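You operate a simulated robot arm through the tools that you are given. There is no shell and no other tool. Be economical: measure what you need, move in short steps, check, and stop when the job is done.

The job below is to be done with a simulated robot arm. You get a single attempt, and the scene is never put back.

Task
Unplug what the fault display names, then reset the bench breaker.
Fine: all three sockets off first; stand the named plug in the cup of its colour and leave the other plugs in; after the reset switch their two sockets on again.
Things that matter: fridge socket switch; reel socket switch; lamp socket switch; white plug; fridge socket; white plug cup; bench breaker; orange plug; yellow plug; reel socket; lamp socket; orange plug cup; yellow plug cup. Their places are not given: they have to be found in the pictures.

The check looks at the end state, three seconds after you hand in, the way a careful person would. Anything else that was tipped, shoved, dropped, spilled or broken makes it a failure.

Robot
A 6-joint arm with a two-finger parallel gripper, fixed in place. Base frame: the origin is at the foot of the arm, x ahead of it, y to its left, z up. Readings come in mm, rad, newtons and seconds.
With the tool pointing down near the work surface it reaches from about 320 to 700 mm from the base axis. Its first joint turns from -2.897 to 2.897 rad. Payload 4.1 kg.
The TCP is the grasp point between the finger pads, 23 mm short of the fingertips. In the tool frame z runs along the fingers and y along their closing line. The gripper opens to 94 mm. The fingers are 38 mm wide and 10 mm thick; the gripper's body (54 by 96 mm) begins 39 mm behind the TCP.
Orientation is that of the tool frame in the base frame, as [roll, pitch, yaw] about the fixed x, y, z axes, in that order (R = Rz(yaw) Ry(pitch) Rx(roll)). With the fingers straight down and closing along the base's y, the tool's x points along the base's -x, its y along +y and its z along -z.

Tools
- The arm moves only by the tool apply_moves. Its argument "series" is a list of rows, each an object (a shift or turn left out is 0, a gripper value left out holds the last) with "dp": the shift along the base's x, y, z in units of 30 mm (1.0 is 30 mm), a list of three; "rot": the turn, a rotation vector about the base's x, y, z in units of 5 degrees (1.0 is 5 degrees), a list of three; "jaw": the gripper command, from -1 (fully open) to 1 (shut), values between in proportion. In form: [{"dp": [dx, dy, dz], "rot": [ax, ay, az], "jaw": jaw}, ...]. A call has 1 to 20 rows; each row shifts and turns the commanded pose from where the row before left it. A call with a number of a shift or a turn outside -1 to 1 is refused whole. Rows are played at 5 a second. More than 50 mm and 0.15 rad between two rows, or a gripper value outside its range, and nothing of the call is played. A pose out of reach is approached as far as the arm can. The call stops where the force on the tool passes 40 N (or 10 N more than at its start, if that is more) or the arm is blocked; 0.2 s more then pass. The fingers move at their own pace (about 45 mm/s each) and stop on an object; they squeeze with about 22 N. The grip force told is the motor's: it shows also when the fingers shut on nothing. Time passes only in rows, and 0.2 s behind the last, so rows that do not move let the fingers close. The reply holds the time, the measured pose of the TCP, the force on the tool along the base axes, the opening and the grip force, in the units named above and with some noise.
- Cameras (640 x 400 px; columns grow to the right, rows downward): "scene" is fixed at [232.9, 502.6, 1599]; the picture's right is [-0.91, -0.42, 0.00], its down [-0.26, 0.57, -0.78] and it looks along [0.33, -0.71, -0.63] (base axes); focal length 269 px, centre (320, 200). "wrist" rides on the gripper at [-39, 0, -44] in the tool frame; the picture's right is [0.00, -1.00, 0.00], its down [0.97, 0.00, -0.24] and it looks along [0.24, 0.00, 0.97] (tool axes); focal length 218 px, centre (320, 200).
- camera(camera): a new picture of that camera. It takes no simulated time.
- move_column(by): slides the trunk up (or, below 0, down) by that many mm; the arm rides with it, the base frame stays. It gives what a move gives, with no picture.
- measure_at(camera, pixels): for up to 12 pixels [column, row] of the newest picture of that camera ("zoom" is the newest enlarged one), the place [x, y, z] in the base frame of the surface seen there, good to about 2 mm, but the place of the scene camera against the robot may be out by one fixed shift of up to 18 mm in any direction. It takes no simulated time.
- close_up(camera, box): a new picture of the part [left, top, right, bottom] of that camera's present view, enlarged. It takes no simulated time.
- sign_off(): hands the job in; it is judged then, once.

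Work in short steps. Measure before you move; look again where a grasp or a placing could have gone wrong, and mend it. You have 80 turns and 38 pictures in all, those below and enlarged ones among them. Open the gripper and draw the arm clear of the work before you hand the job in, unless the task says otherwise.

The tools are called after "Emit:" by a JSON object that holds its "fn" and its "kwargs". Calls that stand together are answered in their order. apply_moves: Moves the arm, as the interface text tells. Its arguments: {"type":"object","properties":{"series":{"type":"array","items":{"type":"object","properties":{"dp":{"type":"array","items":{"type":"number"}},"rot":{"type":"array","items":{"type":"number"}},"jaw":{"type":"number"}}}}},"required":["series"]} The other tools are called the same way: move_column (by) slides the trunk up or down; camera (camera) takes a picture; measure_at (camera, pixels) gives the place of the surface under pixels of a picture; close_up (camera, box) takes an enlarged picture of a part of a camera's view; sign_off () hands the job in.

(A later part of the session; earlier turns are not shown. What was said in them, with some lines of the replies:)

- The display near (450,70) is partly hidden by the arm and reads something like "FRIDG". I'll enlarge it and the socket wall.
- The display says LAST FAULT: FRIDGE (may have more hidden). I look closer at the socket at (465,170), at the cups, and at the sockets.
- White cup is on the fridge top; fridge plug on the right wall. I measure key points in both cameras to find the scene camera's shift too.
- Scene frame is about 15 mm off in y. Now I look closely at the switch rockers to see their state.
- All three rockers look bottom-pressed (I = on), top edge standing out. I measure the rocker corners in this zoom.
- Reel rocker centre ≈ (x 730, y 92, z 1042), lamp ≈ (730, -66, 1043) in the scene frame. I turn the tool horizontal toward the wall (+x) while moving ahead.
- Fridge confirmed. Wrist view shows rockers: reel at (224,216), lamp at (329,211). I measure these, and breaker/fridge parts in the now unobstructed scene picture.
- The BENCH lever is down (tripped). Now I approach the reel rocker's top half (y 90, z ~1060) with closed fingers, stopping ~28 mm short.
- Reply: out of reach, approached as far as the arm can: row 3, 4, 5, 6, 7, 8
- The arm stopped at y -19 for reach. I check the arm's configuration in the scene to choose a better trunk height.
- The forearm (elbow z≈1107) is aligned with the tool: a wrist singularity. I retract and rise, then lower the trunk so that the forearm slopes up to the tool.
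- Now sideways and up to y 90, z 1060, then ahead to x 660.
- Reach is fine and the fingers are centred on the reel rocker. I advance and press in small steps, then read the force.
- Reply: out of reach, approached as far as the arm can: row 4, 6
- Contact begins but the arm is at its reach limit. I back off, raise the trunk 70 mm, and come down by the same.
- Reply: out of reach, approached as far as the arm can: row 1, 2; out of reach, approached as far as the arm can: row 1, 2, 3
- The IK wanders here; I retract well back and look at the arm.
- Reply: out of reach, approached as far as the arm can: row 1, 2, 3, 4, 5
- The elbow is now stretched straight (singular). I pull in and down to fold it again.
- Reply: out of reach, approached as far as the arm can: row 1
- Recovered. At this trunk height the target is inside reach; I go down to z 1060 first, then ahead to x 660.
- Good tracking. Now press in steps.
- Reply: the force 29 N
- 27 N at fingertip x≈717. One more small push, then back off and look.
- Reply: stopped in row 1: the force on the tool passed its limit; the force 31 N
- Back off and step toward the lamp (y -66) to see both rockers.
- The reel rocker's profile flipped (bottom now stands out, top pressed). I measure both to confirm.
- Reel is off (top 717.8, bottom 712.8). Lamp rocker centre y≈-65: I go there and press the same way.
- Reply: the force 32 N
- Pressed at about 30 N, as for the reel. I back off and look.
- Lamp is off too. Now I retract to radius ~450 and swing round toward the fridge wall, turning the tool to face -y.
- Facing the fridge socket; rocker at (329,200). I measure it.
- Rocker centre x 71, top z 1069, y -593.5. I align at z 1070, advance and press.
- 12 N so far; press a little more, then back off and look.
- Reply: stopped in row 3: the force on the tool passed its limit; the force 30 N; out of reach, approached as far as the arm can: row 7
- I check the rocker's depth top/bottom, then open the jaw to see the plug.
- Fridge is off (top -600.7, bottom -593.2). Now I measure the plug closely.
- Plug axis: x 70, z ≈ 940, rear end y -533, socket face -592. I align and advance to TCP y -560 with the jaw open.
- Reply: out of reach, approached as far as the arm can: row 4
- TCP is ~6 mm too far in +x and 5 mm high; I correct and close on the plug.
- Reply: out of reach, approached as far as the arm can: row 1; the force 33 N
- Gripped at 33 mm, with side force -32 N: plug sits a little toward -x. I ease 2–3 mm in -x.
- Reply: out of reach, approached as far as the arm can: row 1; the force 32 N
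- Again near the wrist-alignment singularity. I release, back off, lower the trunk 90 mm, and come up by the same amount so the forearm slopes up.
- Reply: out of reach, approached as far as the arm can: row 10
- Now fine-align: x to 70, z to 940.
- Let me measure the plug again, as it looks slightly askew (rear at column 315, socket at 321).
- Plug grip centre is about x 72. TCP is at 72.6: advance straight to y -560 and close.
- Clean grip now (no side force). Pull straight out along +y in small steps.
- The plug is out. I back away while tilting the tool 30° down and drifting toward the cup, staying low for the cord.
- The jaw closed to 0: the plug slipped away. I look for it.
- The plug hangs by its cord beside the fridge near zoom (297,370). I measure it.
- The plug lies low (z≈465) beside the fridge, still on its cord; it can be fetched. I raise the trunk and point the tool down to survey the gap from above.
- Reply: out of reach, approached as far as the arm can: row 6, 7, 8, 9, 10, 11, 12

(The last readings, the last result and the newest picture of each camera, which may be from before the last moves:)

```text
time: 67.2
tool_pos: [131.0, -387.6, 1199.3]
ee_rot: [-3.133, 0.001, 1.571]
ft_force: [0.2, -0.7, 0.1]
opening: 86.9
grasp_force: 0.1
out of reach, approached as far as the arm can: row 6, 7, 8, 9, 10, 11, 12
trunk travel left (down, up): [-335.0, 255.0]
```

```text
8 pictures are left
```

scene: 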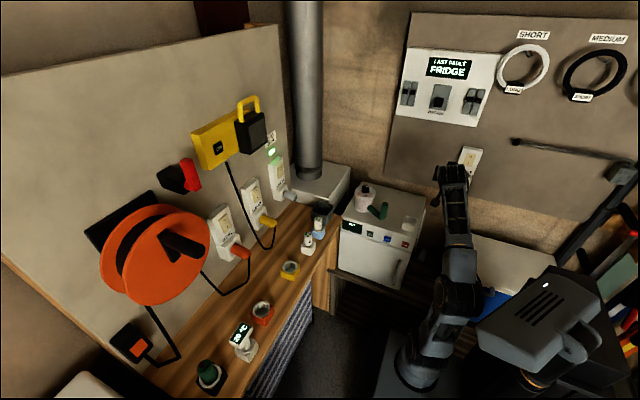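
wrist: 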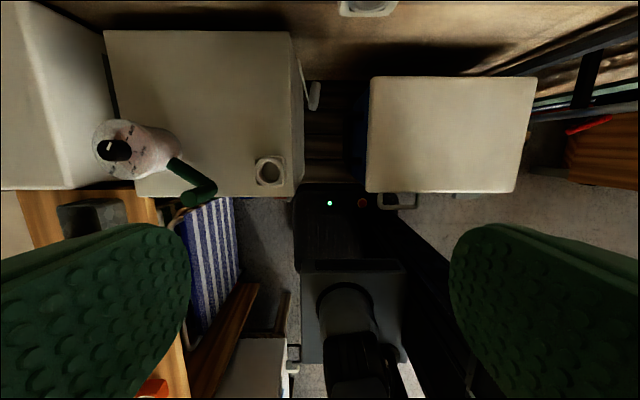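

Plug visible at (315,95) in the gap between fridge (right edge col 295) and cooler (col 370). I measure gap, plug and cup.

Emit:
{"fn": "measure_at", "kwargs": {"camera": "wrist", "pixels": [[315, 84], [314, 95], [313, 106], [309, 96], [319, 96], [302, 78], [298, 62], [292, 60], [298, 120], [372, 80], [366, 150], [335, 110]]}}

Emit:
{"fn": "measure_at", "kwargs": {"camera": "wrist", "pixels": [[269, 172], [256, 160], [284, 158], [256, 184], [284, 184], [262, 172], [277, 172], [269, 164], [269, 180], [240, 130], [205, 190], [345, 75]]}}

Emit:
{"fn": "close_up", "kwargs": {"camera": "wrist", "box": [280, 40, 380, 140]}}

```text
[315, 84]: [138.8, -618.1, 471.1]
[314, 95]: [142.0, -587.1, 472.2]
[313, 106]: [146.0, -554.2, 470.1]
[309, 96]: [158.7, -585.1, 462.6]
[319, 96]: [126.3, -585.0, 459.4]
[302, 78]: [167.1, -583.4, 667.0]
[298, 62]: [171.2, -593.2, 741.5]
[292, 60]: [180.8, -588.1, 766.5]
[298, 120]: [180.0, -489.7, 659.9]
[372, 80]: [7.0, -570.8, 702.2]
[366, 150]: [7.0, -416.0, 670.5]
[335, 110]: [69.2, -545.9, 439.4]
```

```text
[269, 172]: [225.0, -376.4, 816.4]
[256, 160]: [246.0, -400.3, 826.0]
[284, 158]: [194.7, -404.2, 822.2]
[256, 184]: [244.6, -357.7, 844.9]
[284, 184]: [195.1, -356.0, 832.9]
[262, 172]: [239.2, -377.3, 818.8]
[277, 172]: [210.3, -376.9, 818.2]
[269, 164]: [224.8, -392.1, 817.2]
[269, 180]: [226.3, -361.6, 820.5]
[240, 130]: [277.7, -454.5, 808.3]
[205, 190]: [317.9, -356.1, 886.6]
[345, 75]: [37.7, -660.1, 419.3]
```

```text
4.00 times, centred on (330, 90) of wrist
```

zoom: 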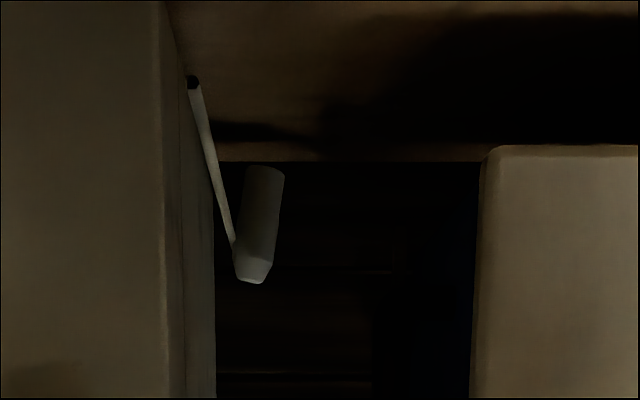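

Plug lies at x≈142, y -554…-618, z top 472, floor 440; gap x 7…180. To end up pins-down I'll pick it with the tool flipped 180° about vertical. I lower the trunk a bit and start the flip.

Emit:
{"fn": "move_column", "kwargs": {"by": -60}}

Emit:
{"fn": "apply_moves", "kwargs": {"series": [{"rot": [0, 0, 1]}, {"rot": [0, 0, 1]}, {"rot": [0, 0, 1]}, {"rot": [0, 0, 1]}, {"rot": [0, 0, 1]}, {"rot": [0, 0, 1]}, {"rot": [0, 0, 1]}, {"rot": [0, 0, 1]}, {"rot": [0, 0, 1]}, {"rot": [0, 0, 1]}, {"rot": [0, 0, 1]}, {"rot": [0, 0, 1]}, {"rot": [0, 0, 1]}, {"rot": [0, 0, 1]}, {"rot": [0, 0, 1]}, {"rot": [0, 0, 1]}, {"rot": [0, 0, 1]}, {"rot": [0, 0, 1]}]}}

Emit:
{"fn": "apply_moves", "kwargs": {"series": [{"rot": [0, 0, 1]}, {"rot": [0, 0, 1]}, {"rot": [0, 0, 1]}, {"rot": [0, 0, 1]}, {"rot": [0, 0, 1]}, {"rot": [0, 0, 1]}, {"rot": [0, 0, 1]}, {"rot": [0, 0, 1]}, {"rot": [0, 0, 1]}, {"rot": [0, 0, 1]}, {"rot": [0, 0, 1]}, {"rot": [0, 0, 1]}, {"rot": [0, 0, 1]}, {"rot": [0, 0, 1]}, {"rot": [0, 0, 1]}, {"rot": [0, 0, 1]}, {"rot": [0, 0, 1]}, {"rot": [0, 0, 1]}]}}

```text
time: 68.2
tool_pos: [131.6, -387.9, 1140.3]
ee_rot: [-3.132, 0.0, 1.572]
ft_force: [0.3, -0.9, -1.2]
opening: 94.2
grasp_force: 0.2
trunk travel left (down, up): [-275.0, 315.0]
```

```text
time: 72.0
tool_pos: [129.8, -388.3, 1140.1]
ee_rot: [-3.132, 0.001, -3.141]
ft_force: [0.0, -1.0, 0.4]
opening: 93.7
grasp_force: 0.0
trunk travel left (down, up): [-275.0, 315.0]
```

```text
time: 75.8
tool_pos: [129.9, -387.1, 1140.2]
ee_rot: [-3.131, 0.001, -1.568]
ft_force: [-0.2, -0.9, 0.1]
opening: 94.2
grasp_force: 0.2
trunk travel left (down, up): [-275.0, 315.0]
```

The flip works. Now to x 118, down to z ~720 at y -480 inside the corridor, then look.

Emit:
{"fn": "apply_moves", "kwargs": {"series": [{"dp": [-0.1, 0, -1]}, {"dp": [-0.1, 0, -1]}, {"dp": [-0.1, 0, -1]}, {"dp": [-0.1, 0, -1]}, {"dp": [0, 0, -1]}, {"dp": [0, -0.6, -1]}, {"dp": [0, -0.6, -1]}, {"dp": [0, -0.6, -1]}, {"dp": [0, -0.6, -1]}, {"dp": [0, -0.6, -1]}, {"dp": [0, 0, -1]}, {"dp": [0, 0, -1]}, {"dp": [0, 0, -1]}, {"dp": [0, 0, -1]}, {}]}}

Emit:
{"fn": "camera", "kwargs": {"camera": "wrist"}}

```text
time: 78.1
tool_pos: [123.4, -478.3, 831.5]
ee_rot: [-3.133, -0.007, -1.575]
ft_force: [0.0, 12.2, 8.9]
opening: 93.9
grasp_force: 0.0
trunk travel left (down, up): [-275.0, 315.0]
stopped in row 11: the force on the tool passed its limit (the readings are from after the stop); the commanded pose is now the measured one
```

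```text
6 pictures are left
```

wrist: 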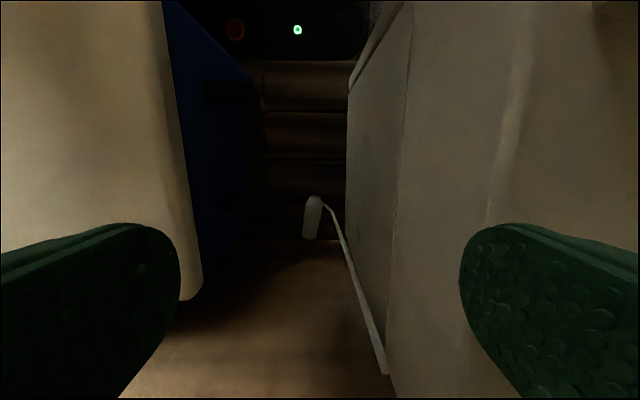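

The +x finger touched the fridge top edge. I measure where the edge, the plug and cooler are from here.

Emit:
{"fn": "measure_at", "kwargs": {"camera": "wrist", "pixels": [[405, 150], [400, 200], [395, 300], [350, 120], [420, 200], [313, 200], [311, 220], [310, 236], [303, 218], [320, 218], [183, 150], [198, 270]]}}

Emit:
{"fn": "apply_moves", "kwargs": {"series": [{"dp": [0, 0, 0.5]}, {"dp": [0, 0, 0.5]}, {}]}}

```text
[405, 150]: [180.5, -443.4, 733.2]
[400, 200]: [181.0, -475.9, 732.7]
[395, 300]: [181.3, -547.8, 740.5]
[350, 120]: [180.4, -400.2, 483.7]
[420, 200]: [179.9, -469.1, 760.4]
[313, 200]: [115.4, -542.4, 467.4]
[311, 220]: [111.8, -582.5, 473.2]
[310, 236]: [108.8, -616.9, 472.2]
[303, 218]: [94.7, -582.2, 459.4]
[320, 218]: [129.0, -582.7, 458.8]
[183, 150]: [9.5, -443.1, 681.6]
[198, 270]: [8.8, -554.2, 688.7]
```

```text
time: 78.9
tool_pos: [124.8, -477.2, 859.3]
ee_rot: [-3.133, -0.004, -1.573]
ft_force: [4.2, 10.5, -7.1]
opening: 94.1
grasp_force: 0.0
trunk travel left (down, up): [-275.0, 315.0]
```

Plug now lies centred near x 112. I check that the residual force is gone.

Emit:
{"fn": "apply_moves", "kwargs": {"series": [{}, {}]}}

```text
time: 79.5
tool_pos: [125.3, -477.9, 858.7]
ee_rot: [-3.133, -0.003, -1.574]
ft_force: [5.8, 11.7, -7.3]
opening: 93.9
grasp_force: 0.0
trunk travel left (down, up): [-275.0, 315.0]
```

A steady force remains; I take a scene picture to see what touches.

Emit:
{"fn": "camera", "kwargs": {"camera": "scene"}}

```text
5 pictures are left
```

scene: 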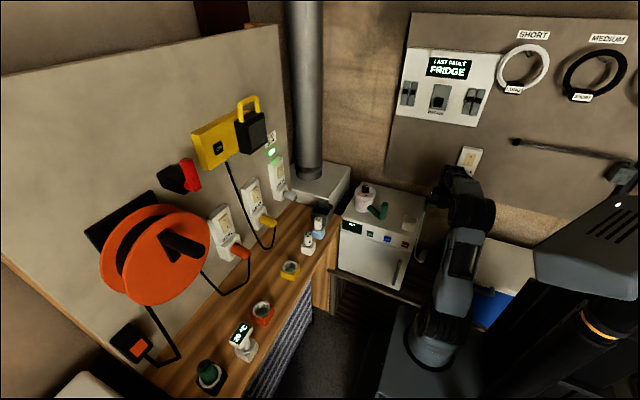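

The arm is probably touching near the wall with the tool vertical. I back off and tilt the tool 30° toward the wall instead (better for placing too), narrowing the jaw to ~70 mm.

Emit:
{"fn": "apply_moves", "kwargs": {"series": [{"dp": [0, 0.5, 0], "jaw": -0.49}, {"dp": [0, 0.8, 0]}, {"dp": [0, 0.7, 0]}, {"dp": [-0.08, 0, 0], "rot": [-1, 0, 0]}, {"dp": [-0.08, 0, 0], "rot": [-1, 0, 0]}, {"dp": [-0.08, 0, 0], "rot": [-1, 0, 0]}, {"dp": [-0.08, 0, 0], "rot": [-1, 0, 0]}, {"dp": [-0.08, 0, 0], "rot": [-1, 0, 0]}, {"dp": [-0.08, 0, 0], "rot": [-1, 0, 0]}, {}]}}

```text
time: 81.7
tool_pos: [110.3, -419.0, 860.4]
ee_rot: [-3.129, -0.53, -1.574]
ft_force: [-0.6, 0.1, 0.8]
opening: 69.9
grasp_force: 0.1
trunk travel left (down, up): [-275.0, 315.0]
```

Force is zero. Descend through the corridor to z ~560, y ~-480.

Emit:
{"fn": "apply_moves", "kwargs": {"series": [{"dp": [0, 0, -1]}, {"dp": [0, 0, -1]}, {"dp": [0, -0.25, -1]}, {"dp": [0, -0.25, -1]}, {"dp": [0, -0.25, -1]}, {"dp": [0, -0.25, -1]}, {"dp": [0, -0.25, -1]}, {"dp": [0, -0.25, -1]}, {"dp": [0, -0.25, -1]}, {"dp": [0, -0.25, -1]}, {}]}}

Emit:
{"fn": "camera", "kwargs": {"camera": "wrist"}}

```text
time: 83.5
tool_pos: [105.8, -454.7, 647.3]
ee_rot: [-3.044, -0.5, -1.81]
ft_force: [10.6, 5.6, 5.6]
opening: 65.9
grasp_force: 0.0
out of reach, approached as far as the arm can: row 6
trunk travel left (down, up): [-275.0, 315.0]
stopped in row 8: the force on the tool passed its limit (the readings are from after the stop); the commanded pose is now the measured one
```

```text
4 pictures are left
```

wrist: 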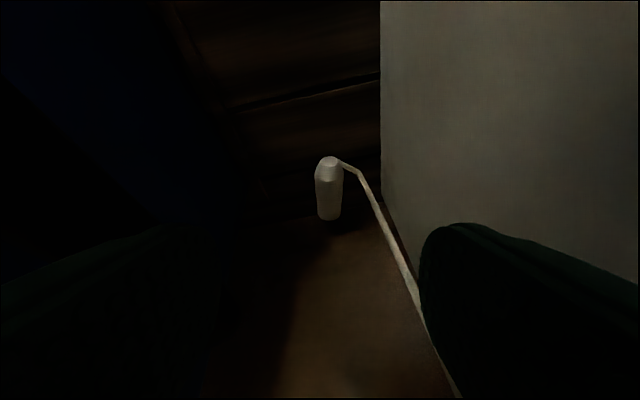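

The wrist came near alignment again and twisted into contact. I climb back out, correct the yaw (+13.5°), then use a lower trunk.

Emit:
{"fn": "apply_moves", "kwargs": {"series": [{"dp": [0, 0.1, 0.4]}, {"dp": [0, 0.1, 0.6]}, {"dp": [0, 0.2, 1]}, {"dp": [0, 0.2, 1]}, {"dp": [0, 0.2, 1]}, {"dp": [0, 0.2, 1]}, {"dp": [0, 0.2, 1]}, {"dp": [0, 0, 1]}, {"dp": [0, 0, 1], "rot": [0, 0, 0.9]}, {"dp": [0, 0, 1], "rot": [0, 0, 0.9]}, {"dp": [0, 0, 1], "rot": [0, 0, 0.9]}, {"dp": [0, 0, 1]}, {"dp": [0, 0, 1]}, {}]}}

```text
time: 86.5
tool_pos: [126.9, -416.2, 1005.0]
ee_rot: [-3.047, -0.501, -1.58]
ft_force: [0.5, 0.4, -0.2]
opening: 69.9
grasp_force: 0.0
out of reach, approached as far as the arm can: row 11
trunk travel left (down, up): [-275.0, 315.0]
```

Now lower the trunk 250 mm, undo the small roll error, and check.

Emit:
{"fn": "move_column", "kwargs": {"by": -250}}

Emit:
{"fn": "apply_moves", "kwargs": {"series": [{"rot": [0, 0.48, -0.26]}, {"rot": [-0.1, 0.48, -0.26]}, {}, {}]}}

```text
time: 89.0
tool_pos: [126.3, -415.0, 754.3]
ee_rot: [-3.047, -0.503, -1.582]
ft_force: [0.3, -0.2, -0.2]
opening: 69.9
grasp_force: 0.1
trunk travel left (down, up): [-25.0, 565.0]
```

```text
time: 90.0
tool_pos: [125.3, -413.7, 752.9]
ee_rot: [3.139, -0.511, -1.581]
ft_force: [-0.1, -0.1, -0.5]
opening: 70.1
grasp_force: 0.2
trunk travel left (down, up): [-25.0, 565.0]
```

Orientation is right. I measure the plug from the last wrist picture.

Emit:
{"fn": "measure_at", "kwargs": {"camera": "wrist", "pixels": [[329, 162], [329, 180], [329, 200], [330, 215], [317, 190], [342, 190], [358, 170], [385, 220], [270, 300], [250, 120]]}}

Emit:
{"fn": "apply_moves", "kwargs": {"series": [{"dp": [-0.45, 0, 0]}, {"dp": [0, -0.2, -0.6]}, {"dp": [0, -0.2, -0.6]}, {"dp": [0, -0.2, -0.6]}, {"dp": [0, -0.2, -0.6]}, {}]}}

```text
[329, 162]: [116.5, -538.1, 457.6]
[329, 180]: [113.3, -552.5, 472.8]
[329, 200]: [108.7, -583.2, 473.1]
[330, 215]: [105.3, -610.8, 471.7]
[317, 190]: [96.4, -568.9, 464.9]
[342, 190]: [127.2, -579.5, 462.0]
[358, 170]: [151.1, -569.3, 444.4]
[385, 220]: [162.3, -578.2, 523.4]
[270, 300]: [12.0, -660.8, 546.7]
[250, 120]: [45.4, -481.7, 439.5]
```

```text
time: 91.5
tool_pos: [111.5, -438.4, 680.5]
ee_rot: [3.141, -0.512, -1.581]
ft_force: [0.9, 0.4, 0.3]
opening: 69.8
grasp_force: 0.1
trunk travel left (down, up): [-25.0, 565.0]
```

Plug: rear (117,-538), front (105,-615), axis z ≈456. I approach along the tool direction to a point 60 mm short.

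Emit:
{"fn": "apply_moves", "kwargs": {"series": [{"dp": [0, -0.415, -0.735]}, {"dp": [0, -0.415, -0.735]}, {"dp": [0, -0.415, -0.735]}, {"dp": [0, -0.415, -0.735]}, {"dp": [0, -0.415, -0.735]}, {"dp": [0, -0.415, -0.735]}, {"dp": [0, -0.415, -0.735]}, {}]}}

```text
time: 93.2
tool_pos: [113.0, -527.8, 527.0]
ee_rot: [3.14, -0.511, -1.581]
ft_force: [-0.2, -0.2, -0.3]
opening: 70.0
grasp_force: 0.1
trunk travel left (down, up): [-25.0, 565.0]
```

No contact. Final approach to (112,-555,474).

Emit:
{"fn": "apply_moves", "kwargs": {"series": [{"dp": [0, -0.18, -0.35]}, {"dp": [0, -0.18, -0.35]}, {"dp": [0, -0.18, -0.35]}, {"dp": [0, -0.18, -0.35]}, {"dp": [0, -0.18, -0.34]}, {}]}}

Emit:
{"fn": "camera", "kwargs": {"camera": "wrist"}}

```text
time: 94.7
tool_pos: [113.3, -552.9, 476.1]
ee_rot: [3.14, -0.512, -1.58]
ft_force: [-0.2, -0.7, -0.4]
opening: 70.1
grasp_force: 0.1
trunk travel left (down, up): [-25.0, 565.0]
```

```text
3 pictures are left
```

wrist: 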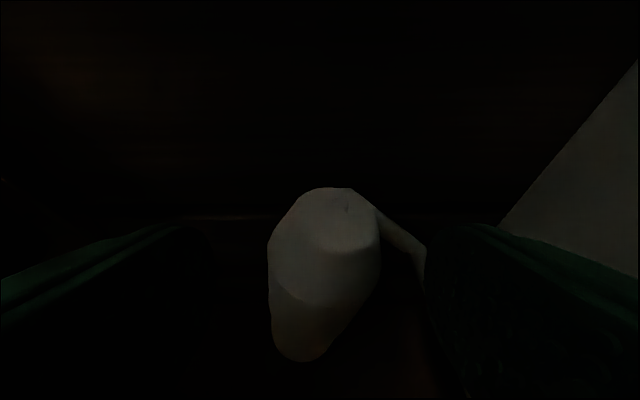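

Plug is between the fingers. Close.

Emit:
{"fn": "apply_moves", "kwargs": {"series": [{"dp": [0, -0.1, -0.06]}, {"jaw": 1}, {}, {}, {}, {}, {}, {}]}}

Emit:
{"fn": "measure_at", "kwargs": {"camera": "wrist", "pixels": [[345, 195], [350, 225], [325, 260], [305, 310], [300, 350], [410, 240]]}}

```text
time: 96.5
tool_pos: [112.9, -556.6, 474.8]
ee_rot: [3.14, -0.511, -1.579]
ft_force: [-0.7, -0.9, 0.7]
opening: 33.9
grasp_force: 21.5
trunk travel left (down, up): [-25.0, 565.0]
```

```text
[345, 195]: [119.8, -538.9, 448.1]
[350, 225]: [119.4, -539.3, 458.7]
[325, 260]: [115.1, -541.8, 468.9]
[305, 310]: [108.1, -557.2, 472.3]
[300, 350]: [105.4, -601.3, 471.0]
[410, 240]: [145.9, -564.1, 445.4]
```

Held at 33.9 mm. Lift slowly back along the tool direction, then up.

Emit:
{"fn": "apply_moves", "kwargs": {"series": [{"dp": [0, 0.1, 0.3]}, {"dp": [0, 0.2, 0.4]}, {"dp": [0, 0.25, 0.45]}, {"dp": [0, 0.25, 0.45]}, {"dp": [0, 0.25, 0.45]}, {"dp": [0, 0.25, 0.5]}, {"dp": [0, 0.25, 0.6]}, {"dp": [0, 0.25, 0.6]}, {"dp": [0, 0.25, 0.6]}, {"dp": [0, 0.25, 0.6]}, {"dp": [0, 0.25, 0.6]}, {"dp": [0, 0.25, 0.6]}, {}]}}

```text
time: 99.2
tool_pos: [111.6, -469.6, 657.9]
ee_rot: [3.14, -0.511, -1.578]
ft_force: [0.1, 0.6, -1.0]
opening: 32.8
grasp_force: 21.9
trunk travel left (down, up): [-25.0, 565.0]
```

Still held (32.8). Raise trunk 160 mm, then bring it to z ~890 slowly.

Emit:
{"fn": "move_column", "kwargs": {"by": 160}}

Emit:
{"fn": "apply_moves", "kwargs": {"series": [{"dp": [0.05, 0.1, 0.4]}, {"dp": [0.05, 0.1, 0.4]}, {"dp": [0.05, 0.1, 0.4]}, {"dp": [0.05, 0.1, 0.4]}, {"dp": [0.05, 0.1, 0.4]}, {"dp": [0.05, 0.1, 0.4]}, {}]}}

```text
time: 101.1
tool_pos: [111.7, -469.0, 818.4]
ee_rot: [3.139, -0.51, -1.579]
ft_force: [-0.4, 0.3, -0.4]
opening: 32.2
grasp_force: 22.1
trunk travel left (down, up): [-185.0, 405.0]
```

```text
time: 102.7
tool_pos: [120.5, -451.5, 889.4]
ee_rot: [3.139, -0.511, -1.58]
ft_force: [-0.5, 0.5, -0.7]
opening: 32.0
grasp_force: 21.8
trunk travel left (down, up): [-185.0, 405.0]
```

Held. Now roll 180° about the tool axis (half first).

Emit:
{"fn": "apply_moves", "kwargs": {"series": [{"dp": [0, 0, 0.3], "rot": [0, -0.489, -0.872]}, {"rot": [0, -0.489, -0.872]}, {"rot": [0, -0.489, -0.872]}, {"rot": [0, -0.489, -0.872]}, {"rot": [0, -0.489, -0.872]}, {"rot": [0, -0.489, -0.872]}, {"rot": [0, -0.489, -0.872]}, {"rot": [0, -0.489, -0.872]}, {"rot": [0, -0.489, -0.872]}, {"rot": [0, -0.489, -0.872]}, {"rot": [0, -0.489, -0.872]}, {"rot": [0, -0.489, -0.872]}, {"rot": [0, -0.489, -0.872]}, {"rot": [0, -0.489, -0.872]}, {"rot": [0, -0.489, -0.872]}, {"rot": [0, -0.489, -0.872]}, {"rot": [0, -0.489, -0.872]}, {"rot": [0, -0.489, -0.872]}, {}]}}

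```text
time: 106.7
tool_pos: [119.8, -450.8, 899.0]
ee_rot: [-2.637, 0.004, 3.133]
ft_force: [0.7, 0.1, -0.2]
opening: 32.0
grasp_force: 22.1
trunk travel left (down, up): [-185.0, 405.0]
```

Still held at 32 mm. Second half of the roll.

Emit:
{"fn": "apply_moves", "kwargs": {"series": [{"rot": [0, -0.489, -0.872]}, {"rot": [0, -0.489, -0.872]}, {"rot": [0, -0.489, -0.872]}, {"rot": [0, -0.489, -0.872]}, {"rot": [0, -0.489, -0.872]}, {"rot": [0, -0.489, -0.872]}, {"rot": [0, -0.489, -0.872]}, {"rot": [0, -0.489, -0.872]}, {"rot": [0, -0.489, -0.872]}, {"rot": [0, -0.489, -0.872]}, {"rot": [0, -0.489, -0.872]}, {"rot": [0, -0.489, -0.872]}, {"rot": [0, -0.489, -0.872]}, {"rot": [0, -0.489, -0.872]}, {"rot": [0, -0.489, -0.872]}, {"rot": [0, -0.489, -0.872]}, {"rot": [0, -0.489, -0.872]}, {"rot": [0, -0.489, -0.872]}, {}]}}

```text
time: 110.7
tool_pos: [121.1, -451.4, 898.1]
ee_rot: [3.132, 0.508, 1.564]
ft_force: [0.0, 0.3, -0.7]
opening: 31.7
grasp_force: 21.7
trunk travel left (down, up): [-185.0, 405.0]
```

Held at 31.7. Now tilt to 30° below horizontal (plug upright) while easing up a bit.

Emit:
{"fn": "apply_moves", "kwargs": {"series": [{"dp": [0.1, 0, 0.15], "rot": [-1, 0, 0]}, {"dp": [0.1, 0, 0.15], "rot": [-1, 0, 0]}, {"dp": [0.1, 0, 0.15], "rot": [-1, 0, 0]}, {"dp": [0.1, 0, 0.15], "rot": [-1, 0, 0]}, {"dp": [0.1, 0, 0.15], "rot": [-1, 0, 0]}, {"dp": [0.1, 0, 0.15], "rot": [-1, 0, 0]}, {"rot": [-0.2, 0, 0]}, {}]}}

Emit:
{"fn": "close_up", "kwargs": {"camera": "scene", "box": [360, 160, 480, 250]}}

```text
time: 112.5
tool_pos: [139.1, -452.6, 926.0]
ee_rot: [3.124, 1.049, 1.558]
ft_force: [-0.8, 0.4, -1.3]
opening: 31.9
grasp_force: 21.8
trunk travel left (down, up): [-185.0, 405.0]
```

```text
4.44 times, centred on (420, 205) of scene
```

zoom: 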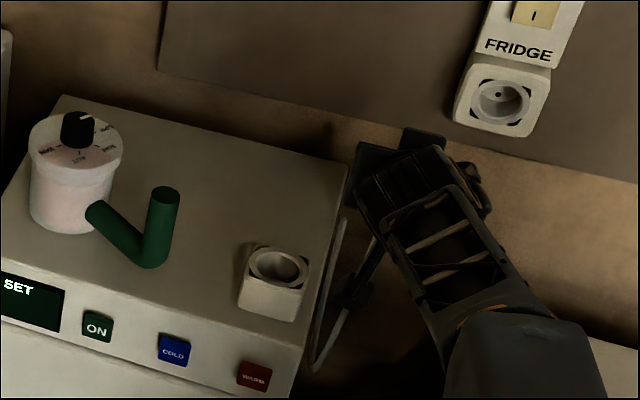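

Cord has ample slack. I measure the cup rim in this picture to fix its centre (scene offset ≈ +12,+4,+6).

Emit:
{"fn": "measure_at", "kwargs": {"camera": "zoom", "pixels": [[247, 262], [309, 262], [280, 248], [275, 286], [252, 258], [304, 275], [240, 305], [290, 320], [300, 290], [298, 255], [255, 278], [308, 270]]}}

Emit:
{"fn": "measure_at", "kwargs": {"camera": "wrist", "pixels": [[320, 200]]}}

```text
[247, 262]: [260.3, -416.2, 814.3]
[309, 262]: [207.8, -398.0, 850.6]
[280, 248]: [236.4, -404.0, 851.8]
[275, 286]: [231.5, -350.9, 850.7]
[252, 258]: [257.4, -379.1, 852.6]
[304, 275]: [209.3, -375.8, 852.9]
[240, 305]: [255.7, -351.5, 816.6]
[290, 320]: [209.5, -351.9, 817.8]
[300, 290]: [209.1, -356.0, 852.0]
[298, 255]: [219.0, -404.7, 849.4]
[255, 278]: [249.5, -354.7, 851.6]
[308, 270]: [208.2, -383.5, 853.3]
```

```text
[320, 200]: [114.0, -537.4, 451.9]
```

Cup centre ≈ (221,-380), rim z 845. Lift a bit, then move over the cup with TCP (221,-361,948).

Emit:
{"fn": "apply_moves", "kwargs": {"series": [{"dp": [0, 0, 0.4]}, {"dp": [0, 0, 0.4]}, {"dp": [0.455, 0.507, 0]}, {"dp": [0.455, 0.507, 0]}, {"dp": [0.455, 0.507, 0]}, {"dp": [0.455, 0.507, 0]}, {"dp": [0.455, 0.507, 0]}, {"dp": [0.455, 0.507, 0]}, {}, {}]}}

Emit:
{"fn": "camera", "kwargs": {"camera": "scene"}}

```text
time: 114.7
tool_pos: [219.3, -358.4, 951.0]
ee_rot: [3.125, 1.049, 1.558]
ft_force: [-0.5, -0.5, -0.5]
opening: 32.1
grasp_force: 22.3
trunk travel left (down, up): [-185.0, 405.0]
```

```text
1 pictures are left
```

scene: 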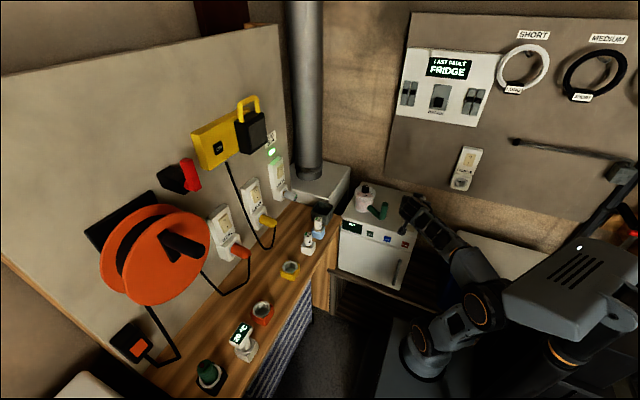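

I probe pixels beneath the gripper to locate the plug's lower end.

Emit:
{"fn": "measure_at", "kwargs": {"camera": "scene", "pixels": [[400, 208], [404, 216], [402, 222], [406, 224], [410, 226], [402, 228], [406, 230], [410, 232], [403, 234], [407, 236], [413, 222], [412, 216]]}}

```text
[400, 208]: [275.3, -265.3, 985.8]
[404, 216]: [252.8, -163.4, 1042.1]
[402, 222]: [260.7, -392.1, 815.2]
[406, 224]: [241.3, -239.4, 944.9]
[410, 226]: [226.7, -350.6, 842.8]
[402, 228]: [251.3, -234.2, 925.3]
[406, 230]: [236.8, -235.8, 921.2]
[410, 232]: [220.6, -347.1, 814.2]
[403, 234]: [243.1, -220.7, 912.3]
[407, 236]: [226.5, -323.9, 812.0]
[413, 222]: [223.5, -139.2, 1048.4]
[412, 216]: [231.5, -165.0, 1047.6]
```

Not directly visible. Fine-align (+1.7,-2.9) and descend in small steps, watching the force.

Emit:
{"fn": "apply_moves", "kwargs": {"series": [{"dp": [0.06, -0.1, 0]}, {"dp": [0, 0, -0.3]}, {"dp": [0, 0, -0.3]}, {"dp": [0, 0, -0.2]}, {"dp": [0, 0, -0.2]}, {}]}}

Emit:
{"fn": "apply_moves", "kwargs": {"series": [{"dp": [0, 0, -0.1]}, {"dp": [0, 0, -0.1]}, {"dp": [0, 0, -0.1]}, {}]}}

```text
time: 116.1
tool_pos: [222.5, -362.0, 920.1]
ee_rot: [3.127, 1.048, 1.559]
ft_force: [-0.9, 0.7, -0.1]
opening: 32.2
grasp_force: 22.2
trunk travel left (down, up): [-185.0, 405.0]
```

```text
time: 117.1
tool_pos: [221.6, -362.7, 910.5]
ee_rot: [3.127, 1.049, 1.558]
ft_force: [-0.2, 0.5, -0.8]
opening: 31.9
grasp_force: 22.3
trunk travel left (down, up): [-185.0, 405.0]
```

No contact at z 910, so it is entering. Continue in 2–3 mm steps.

Emit:
{"fn": "apply_moves", "kwargs": {"series": [{"dp": [0, 0, -0.1]}, {"dp": [0, 0, -0.1]}, {"dp": [0, 0, -0.1]}, {}]}}

Emit:
{"fn": "apply_moves", "kwargs": {"series": [{"dp": [0, 0, -0.08]}, {"dp": [0, 0, -0.08]}, {}]}}

```text
time: 118.1
tool_pos: [222.1, -362.6, 902.5]
ee_rot: [3.126, 1.051, 1.558]
ft_force: [-3.9, -0.4, 2.2]
opening: 32.2
grasp_force: 22.3
trunk travel left (down, up): [-185.0, 405.0]
```

```text
time: 118.9
tool_pos: [222.5, -363.2, 898.1]
ee_rot: [3.124, 1.05, 1.559]
ft_force: [-5.6, -0.1, 4.2]
opening: 31.9
grasp_force: 22.1
trunk travel left (down, up): [-185.0, 405.0]
```

Slight side force -x 5.6 N: shift 2 mm to -x and continue down.

Emit:
{"fn": "apply_moves", "kwargs": {"series": [{"dp": [-0.07, 0, 0]}, {"dp": [0, 0, -0.08]}, {"dp": [0, 0, -0.08]}, {}]}}

```text
time: 119.9
tool_pos: [222.8, -362.8, 892.6]
ee_rot: [3.126, 1.048, 1.56]
ft_force: [0.2, 0.5, -0.6]
opening: 31.9
grasp_force: 22.3
trunk travel left (down, up): [-185.0, 405.0]
```

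Free again. Continue until it seats.

Emit:
{"fn": "apply_moves", "kwargs": {"series": [{"dp": [0, 0, -0.08]}, {"dp": [0, 0, -0.08]}, {}]}}

Emit:
{"fn": "apply_moves", "kwargs": {"series": [{"dp": [0, 0, -0.08]}, {"dp": [0, 0, -0.06]}, {}]}}

```text
time: 120.7
tool_pos: [220.3, -362.5, 887.1]
ee_rot: [3.126, 1.048, 1.559]
ft_force: [-0.1, -0.2, -1.2]
opening: 32.0
grasp_force: 22.1
trunk travel left (down, up): [-185.0, 405.0]
```

```text
time: 121.5
tool_pos: [220.9, -361.6, 887.4]
ee_rot: [3.12, 1.058, 1.557]
ft_force: [1.4, 2.4, 24.8]
opening: 31.8
grasp_force: 22.1
trunk travel left (down, up): [-185.0, 405.0]
```

Seated (25 N up at z 887). Relax, open to ~60 mm and withdraw back along the tool axis.

Emit:
{"fn": "apply_moves", "kwargs": {"series": [{"dp": [0, 0, 0.05]}, {"jaw": -0.3}, {}, {}, {}, {"dp": [0, 0.3, 0.17]}, {"dp": [0, 0.5, 0.29]}, {"dp": [0, 0.6, 0.35]}, {"dp": [0, 0.6, 0.35]}, {"dp": [0, 0.6, 0.35]}, {"dp": [0, 0, 0.5]}, {}]}}

```text
time: 124.1
tool_pos: [234.6, -277.1, 943.5]
ee_rot: [-3.134, 1.039, 1.62]
ft_force: [-0.3, -0.7, -0.5]
opening: 60.9
grasp_force: 0.1
trunk travel left (down, up): [-185.0, 405.0]
```

Now the breaker. I measure its lever finely in the newest scene picture.

Emit:
{"fn": "measure_at", "kwargs": {"camera": "scene", "pixels": [[436, 97], [440, 97], [444, 98], [438, 100], [442, 101], [436, 103], [440, 104], [443, 105], [438, 107], [440, 88], [436, 110], [447, 92]]}}

Emit:
{"fn": "measure_at", "kwargs": {"camera": "scene", "pixels": [[434, 99], [434, 103], [446, 100], [439, 95], [441, 107], [439, 102], [441, 85], [413, 92], [406, 92], [467, 100], [404, 96], [476, 100]]}}

```text
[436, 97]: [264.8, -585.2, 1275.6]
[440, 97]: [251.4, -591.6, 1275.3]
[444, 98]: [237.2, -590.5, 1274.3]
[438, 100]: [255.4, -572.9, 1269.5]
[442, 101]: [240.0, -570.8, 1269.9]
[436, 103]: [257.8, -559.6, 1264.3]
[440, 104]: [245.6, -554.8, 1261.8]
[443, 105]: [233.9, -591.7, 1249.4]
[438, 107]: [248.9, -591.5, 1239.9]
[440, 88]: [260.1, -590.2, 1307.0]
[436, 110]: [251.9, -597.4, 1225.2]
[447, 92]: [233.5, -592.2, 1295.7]
```

```text
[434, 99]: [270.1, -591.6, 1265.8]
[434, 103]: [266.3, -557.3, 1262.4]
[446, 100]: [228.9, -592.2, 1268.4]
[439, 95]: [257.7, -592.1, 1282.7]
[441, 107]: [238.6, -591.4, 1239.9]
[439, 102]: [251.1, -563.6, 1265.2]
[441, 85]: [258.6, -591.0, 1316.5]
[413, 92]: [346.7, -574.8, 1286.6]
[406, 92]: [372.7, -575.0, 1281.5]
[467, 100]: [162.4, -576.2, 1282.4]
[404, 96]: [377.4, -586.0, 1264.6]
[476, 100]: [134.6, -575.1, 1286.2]
```

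Lever (true) ≈ x 238, tip y -559, underside ≈ z 1244, plate y -596. I raise the trunk, level the tool and go to a staging point below and in front of the lever.

Emit:
{"fn": "move_column", "kwargs": {"by": 80}}

Emit:
{"fn": "apply_moves", "kwargs": {"series": [{"dp": [0, 0, 0.9], "rot": [0, 0, -0.56], "jaw": 1}, {"dp": [0, 0, 0.9]}, {"dp": [0, -0.3, 0.8], "rot": [-1, 0, 0]}, {"dp": [0, -0.6, 0.7], "rot": [-1, 0, 0]}, {"dp": [0, -0.6, 0.6], "rot": [-1, 0, 0]}, {"dp": [0, -0.7, 0.5], "rot": [-1, 0, 0]}, {"dp": [0, -0.7, 0.5], "rot": [-1, 0, 0]}, {"dp": [0, -0.7, 0.5], "rot": [-1, 0, 0]}, {"dp": [0, -0.7, 0.3]}, {"dp": [0, -0.7, 0]}, {}]}}

```text
time: 125.2
tool_pos: [234.4, -277.6, 1021.8]
ee_rot: [-3.132, 1.039, 1.626]
ft_force: [-1.0, -0.2, 0.1]
opening: 61.1
grasp_force: 0.0
trunk travel left (down, up): [-265.0, 325.0]
```

```text
time: 127.7
tool_pos: [221.4, -433.8, 1199.2]
ee_rot: [1.485, 1.541, -0.122]
ft_force: [0.0, 0.2, -0.1]
opening: 0.0
grasp_force: 22.4
trunk travel left (down, up): [-265.0, 325.0]
```

Align to x 238, z 1211 and advance under the lever to fingertip y ≈ -572.

Emit:
{"fn": "apply_moves", "kwargs": {"series": [{"dp": [0.28, -0.5, 0.2]}, {"dp": [0.28, -0.5, 0.2]}, {"dp": [0, -0.7, 0]}, {"dp": [0, -0.7, 0]}, {"dp": [0, -0.7, 0]}, {"dp": [0, -0.5, 0]}, {"dp": [0, -0.25, 0]}, {}]}}

```text
time: 129.4
tool_pos: [236.8, -548.6, 1209.6]
ee_rot: [1.5, 1.54, -0.105]
ft_force: [0.0, -0.5, -0.5]
opening: 0.1
grasp_force: 22.8
trunk travel left (down, up): [-265.0, 325.0]
```

No contact yet. Raise in steps to push the lever up, watching force.

Emit:
{"fn": "apply_moves", "kwargs": {"series": [{"dp": [0, 0, 0.25]}, {"dp": [0, 0, 0.2]}, {"dp": [0, 0, 0.2]}, {"dp": [0, 0, 0.2]}, {}]}}

```text
time: 130.7
tool_pos: [237.6, -548.5, 1235.3]
ee_rot: [1.499, 1.541, -0.111]
ft_force: [-0.5, -0.4, -0.1]
opening: 0.0
grasp_force: 22.1
trunk travel left (down, up): [-265.0, 325.0]
```

Emit:
{"fn": "apply_moves", "kwargs": {"series": [{"dp": [0, 0, 0.15]}, {"dp": [0, 0, 0.15]}, {"dp": [0, 0, 0.15]}, {}]}}

Emit:
{"fn": "apply_moves", "kwargs": {"series": [{"dp": [0, 0, 0.15]}, {"dp": [0, 0, 0.15]}, {"dp": [0, 0, 0.15]}, {}]}}

```text
time: 131.7
tool_pos: [237.1, -548.3, 1250.2]
ee_rot: [1.491, 1.541, -0.117]
ft_force: [-0.2, -0.6, 0.7]
opening: 0.0
grasp_force: 21.9
trunk travel left (down, up): [-265.0, 325.0]
```

```text
time: 132.7
tool_pos: [237.7, -548.0, 1258.8]
ee_rot: [1.765, 1.543, 0.154]
ft_force: [-7.0, 18.6, -32.3]
opening: 0.1
grasp_force: 21.9
trunk travel left (down, up): [-265.0, 325.0]
```

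The reaction (down 32 N, outward 19 N) fits the lever lying at its upper stop, sloping up. I drop away, withdraw, and start swinging back to the socket wall.

Emit:
{"fn": "apply_moves", "kwargs": {"series": [{"dp": [0, 0, -0.5]}, {"dp": [0, 0, -0.7]}, {"dp": [0, 0.7, -0.5]}, {"dp": [0, 1, 0]}, {"dp": [0, 1, 0]}, {"dp": [0, 1, 0]}, {}]}}

Emit:
{"fn": "apply_moves", "kwargs": {"series": [{"dp": [0.588, 0.337, 0], "rot": [0, 0, 0.692]}, {"dp": [0.574, 0.36, 0], "rot": [0, 0, 0.692]}, {"dp": [0.559, 0.384, 0], "rot": [0, 0, 0.692]}, {"dp": [0.542, 0.407, 0], "rot": [0, 0, 0.692]}, {"dp": [0.525, 0.428, 0], "rot": [0, 0, 0.692]}, {"dp": [0.507, 0.45, 0], "rot": [0, 0, 0.692]}, {"dp": [0.489, 0.47, 0], "rot": [0, 0, 0.692]}, {"dp": [0.468, 0.49, 0], "rot": [0, 0, 0.692]}, {"dp": [0.447, 0.509, 0], "rot": [0, 0, 0.692]}, {"dp": [0.427, 0.527, 0], "rot": [0, 0, 0.692]}, {"dp": [0.404, 0.544, 0], "rot": [0, 0, 0.692]}, {"dp": [0.382, 0.56, 0], "rot": [0, 0, 0.692]}, {"dp": [0.358, 0.576, 0], "rot": [0, 0, 0.692]}, {}]}}

```text
time: 134.2
tool_pos: [237.1, -435.3, 1210.8]
ee_rot: [1.486, 1.541, -0.122]
ft_force: [0.0, -0.4, 0.2]
opening: 0.0
grasp_force: 22.4
trunk travel left (down, up): [-265.0, 325.0]
```

```text
time: 137.2
tool_pos: [423.7, -254.9, 1212.9]
ee_rot: [1.493, 1.543, 0.674]
ft_force: [-0.4, -0.9, -0.3]
opening: 0.0
grasp_force: 22.2
trunk travel left (down, up): [-265.0, 325.0]
```

Swing the second half, then lower the trunk 170 mm to the earlier working height.

Emit:
{"fn": "apply_moves", "kwargs": {"series": [{"dp": [0.334, 0.59, 0], "rot": [0, 0, 0.692]}, {"dp": [0.31, 0.603, 0], "rot": [0, 0, 0.692]}, {"dp": [0.284, 0.615, 0], "rot": [0, 0, 0.692]}, {"dp": [0.259, 0.626, 0], "rot": [0, 0, 0.692]}, {"dp": [0.233, 0.637, 0], "rot": [0, 0, 0.692]}, {"dp": [0.206, 0.646, 0], "rot": [0, 0, 0.692]}, {"dp": [0.18, 0.654, 0], "rot": [0, 0, 0.692]}, {"dp": [0.153, 0.661, 0], "rot": [0, 0, 0.692]}, {"dp": [0.126, 0.666, 0], "rot": [0, 0, 0.692]}, {"dp": [0.098, 0.671, 0], "rot": [0, 0, 0.692]}, {"dp": [0.07, 0.674, 0], "rot": [0, 0, 0.692]}, {"dp": [0.043, 0.677, 0], "rot": [0, 0, 0.692]}, {"dp": [0.014, 0.678, 0], "rot": [0, 0, 0.692]}, {}]}}

Emit:
{"fn": "move_column", "kwargs": {"by": -170}}

```text
time: 140.2
tool_pos: [495.5, -3.9, 1211.2]
ee_rot: [1.499, 1.541, 1.462]
ft_force: [-0.3, 0.5, 0.0]
opening: 0.3
grasp_force: 21.6
trunk travel left (down, up): [-265.0, 325.0]
```

```text
time: 142.2
tool_pos: [494.9, -4.4, 1040.9]
ee_rot: [1.494, 1.542, 1.459]
ft_force: [-0.6, 0.5, 0.8]
opening: 0.1
grasp_force: 22.1
trunk travel left (down, up): [-95.0, 495.0]
5 turns are left
```

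Few turns remain, so I do the reel rocker's lower half (z 1013) in one call: align, press to x ≈ 695, and withdraw.

Emit:
{"fn": "apply_moves", "kwargs": {"series": [{"dp": [0, 0.63, -0.186]}, {"dp": [0, 0.63, -0.186]}, {"dp": [0, 0.63, -0.186]}, {"dp": [0, 0.63, -0.186]}, {"dp": [0, 0.63, -0.186]}, {"dp": [0.81, 0, 0]}, {"dp": [0.81, 0, 0]}, {"dp": [0.81, 0, 0]}, {"dp": [0.81, 0, 0]}, {"dp": [0.81, 0, 0]}, {"dp": [0.81, 0, 0]}, {"dp": [0.6, 0, 0]}, {"dp": [0.6, 0, 0]}, {"dp": [0.4, 0, 0]}, {"dp": [0.12, 0, 0]}, {"dp": [0.11, 0, 0]}, {}, {"dp": [-1, 0, 0]}, {"dp": [-1, 0, 0]}, {"dp": [-1, 0, 0]}]}}

```text
time: 145.6
tool_pos: [693.0, 91.6, 1014.0]
ee_rot: [1.601, 1.538, 1.565]
ft_force: [-36.4, -0.4, -13.7]
opening: 0.0
grasp_force: 22.2
trunk travel left (down, up): [-95.0, 495.0]
stopped in row 17: the force on the tool passed its limit (the readings are from after the stop); the commanded pose is now the measured one
4 turns are left
```

Reel pressed firmly. Now retreat, shift to the lamp (y -65), press its lower half, withdraw.

Emit:
{"fn": "apply_moves", "kwargs": {"series": [{"dp": [-1, 0, 0]}, {"dp": [-1, 0, 0]}, {"dp": [-1, 0, 0]}, {"dp": [0, -0.87, 0]}, {"dp": [0, -0.87, 0]}, {"dp": [0, -0.87, 0]}, {"dp": [0, -0.87, 0]}, {"dp": [0, -0.87, 0]}, {"dp": [0, -0.87, 0]}, {"dp": [0.8, 0, 0]}, {"dp": [0.8, 0, 0]}, {"dp": [0.8, 0, 0]}, {"dp": [0.4, 0, 0]}, {"dp": [0.15, 0, 0]}, {"dp": [0.08, 0, 0]}, {}, {"dp": [-1, 0, 0]}, {"dp": [-1, 0, 0]}, {"dp": [-1, 0, 0]}, {"dp": [-1, 0, 0]}]}}

```text
time: 148.8
tool_pos: [694.2, -68.1, 1010.9]
ee_rot: [1.816, 1.539, 1.785]
ft_force: [-47.2, 4.3, -16.1]
opening: 0.0
grasp_force: 21.8
trunk travel left (down, up): [-95.0, 495.0]
stopped in row 15: the force on the tool passed its limit (the readings are from after the stop); the commanded pose is now the measured one
3 turns are left
```

Lamp pressed too. I withdraw, open the gripper, and take the last picture (scene) to check everything.

Emit:
{"fn": "apply_moves", "kwargs": {"series": [{"dp": [-1, 0, 0]}, {"dp": [-1, 0, 0]}, {"dp": [-1, 0, 0]}, {"dp": [-1, 0, 0.3]}, {"dp": [-1, 0.3, 0.3]}, {"dp": [-1, 0.3, 0.3]}, {"dp": [-0.5, 0.3, 0.3], "jaw": -1}, {}, {}, {}, {}]}}

Emit:
{"fn": "camera", "kwargs": {"camera": "scene"}}

```text
time: 151.2
tool_pos: [501.1, -39.1, 1043.3]
ee_rot: [1.839, 1.539, 1.804]
ft_force: [0.4, 0.0, 0.1]
opening: 93.9
grasp_force: 0.0
trunk travel left (down, up): [-95.0, 495.0]
```

```text
0 pictures are left
2 turns are left
```

scene: 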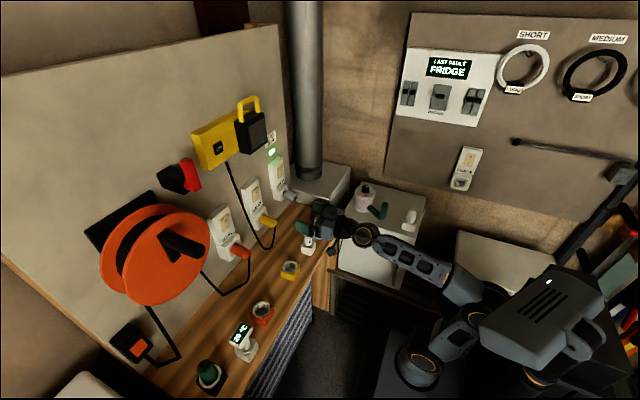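

The white plug stands in its cup at (410,217) and the breaker lever looks up. I verify rocker depths and lever by measuring.

Emit:
{"fn": "measure_at", "kwargs": {"camera": "scene", "pixels": [[223, 216], [225, 226], [222, 213], [252, 188], [254, 197], [251, 185], [440, 97], [438, 93], [440, 103], [410, 213], [409, 222], [438, 99]]}}

```text
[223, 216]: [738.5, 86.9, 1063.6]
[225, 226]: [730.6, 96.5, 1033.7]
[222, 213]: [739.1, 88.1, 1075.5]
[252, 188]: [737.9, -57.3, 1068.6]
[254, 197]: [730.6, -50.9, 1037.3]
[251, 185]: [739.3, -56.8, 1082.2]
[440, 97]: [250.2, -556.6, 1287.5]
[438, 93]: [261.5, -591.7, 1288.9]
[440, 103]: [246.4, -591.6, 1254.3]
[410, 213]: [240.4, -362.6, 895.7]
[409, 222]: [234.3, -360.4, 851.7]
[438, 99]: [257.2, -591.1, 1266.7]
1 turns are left
```

The breaker lever is up, the plug is upright in its cup, and both rockers were pressed on firmly; handing in.

Emit:
{"fn": "sign_off", "kwargs": {}}

```text
The job is handed in.
```

I handed the job in with the fridge unplugged, the bench breaker reset, and the reel and lamp sockets pressed back on. I did not confirm those last two switches in a picture.

- **Sockets off first:** the reel, lamp and fridge switches all read as off before I touched the plug.
- **White plug:** it slipped out of the gripper once and fell beside the fridge, still on its cord. I picked it up, and the last picture shows it upright in the white cup on the fridge.
- **Bench breaker:** measuring the last picture shows the lever in the up position.
- **Reel and lamp back on:** I pressed both switches with about 40 N, more than it took to switch them off. My final measurements did not clearly show which way they sit.
- **Other contacts:** the orange and yellow plugs were left in. While I was reaching for the fallen plug, the arm bumped something twice, once probably at the top edge of the fridge. I saw nothing shoved or tipped in the last picture.

The arm is drawn back from the wall with the gripper open.
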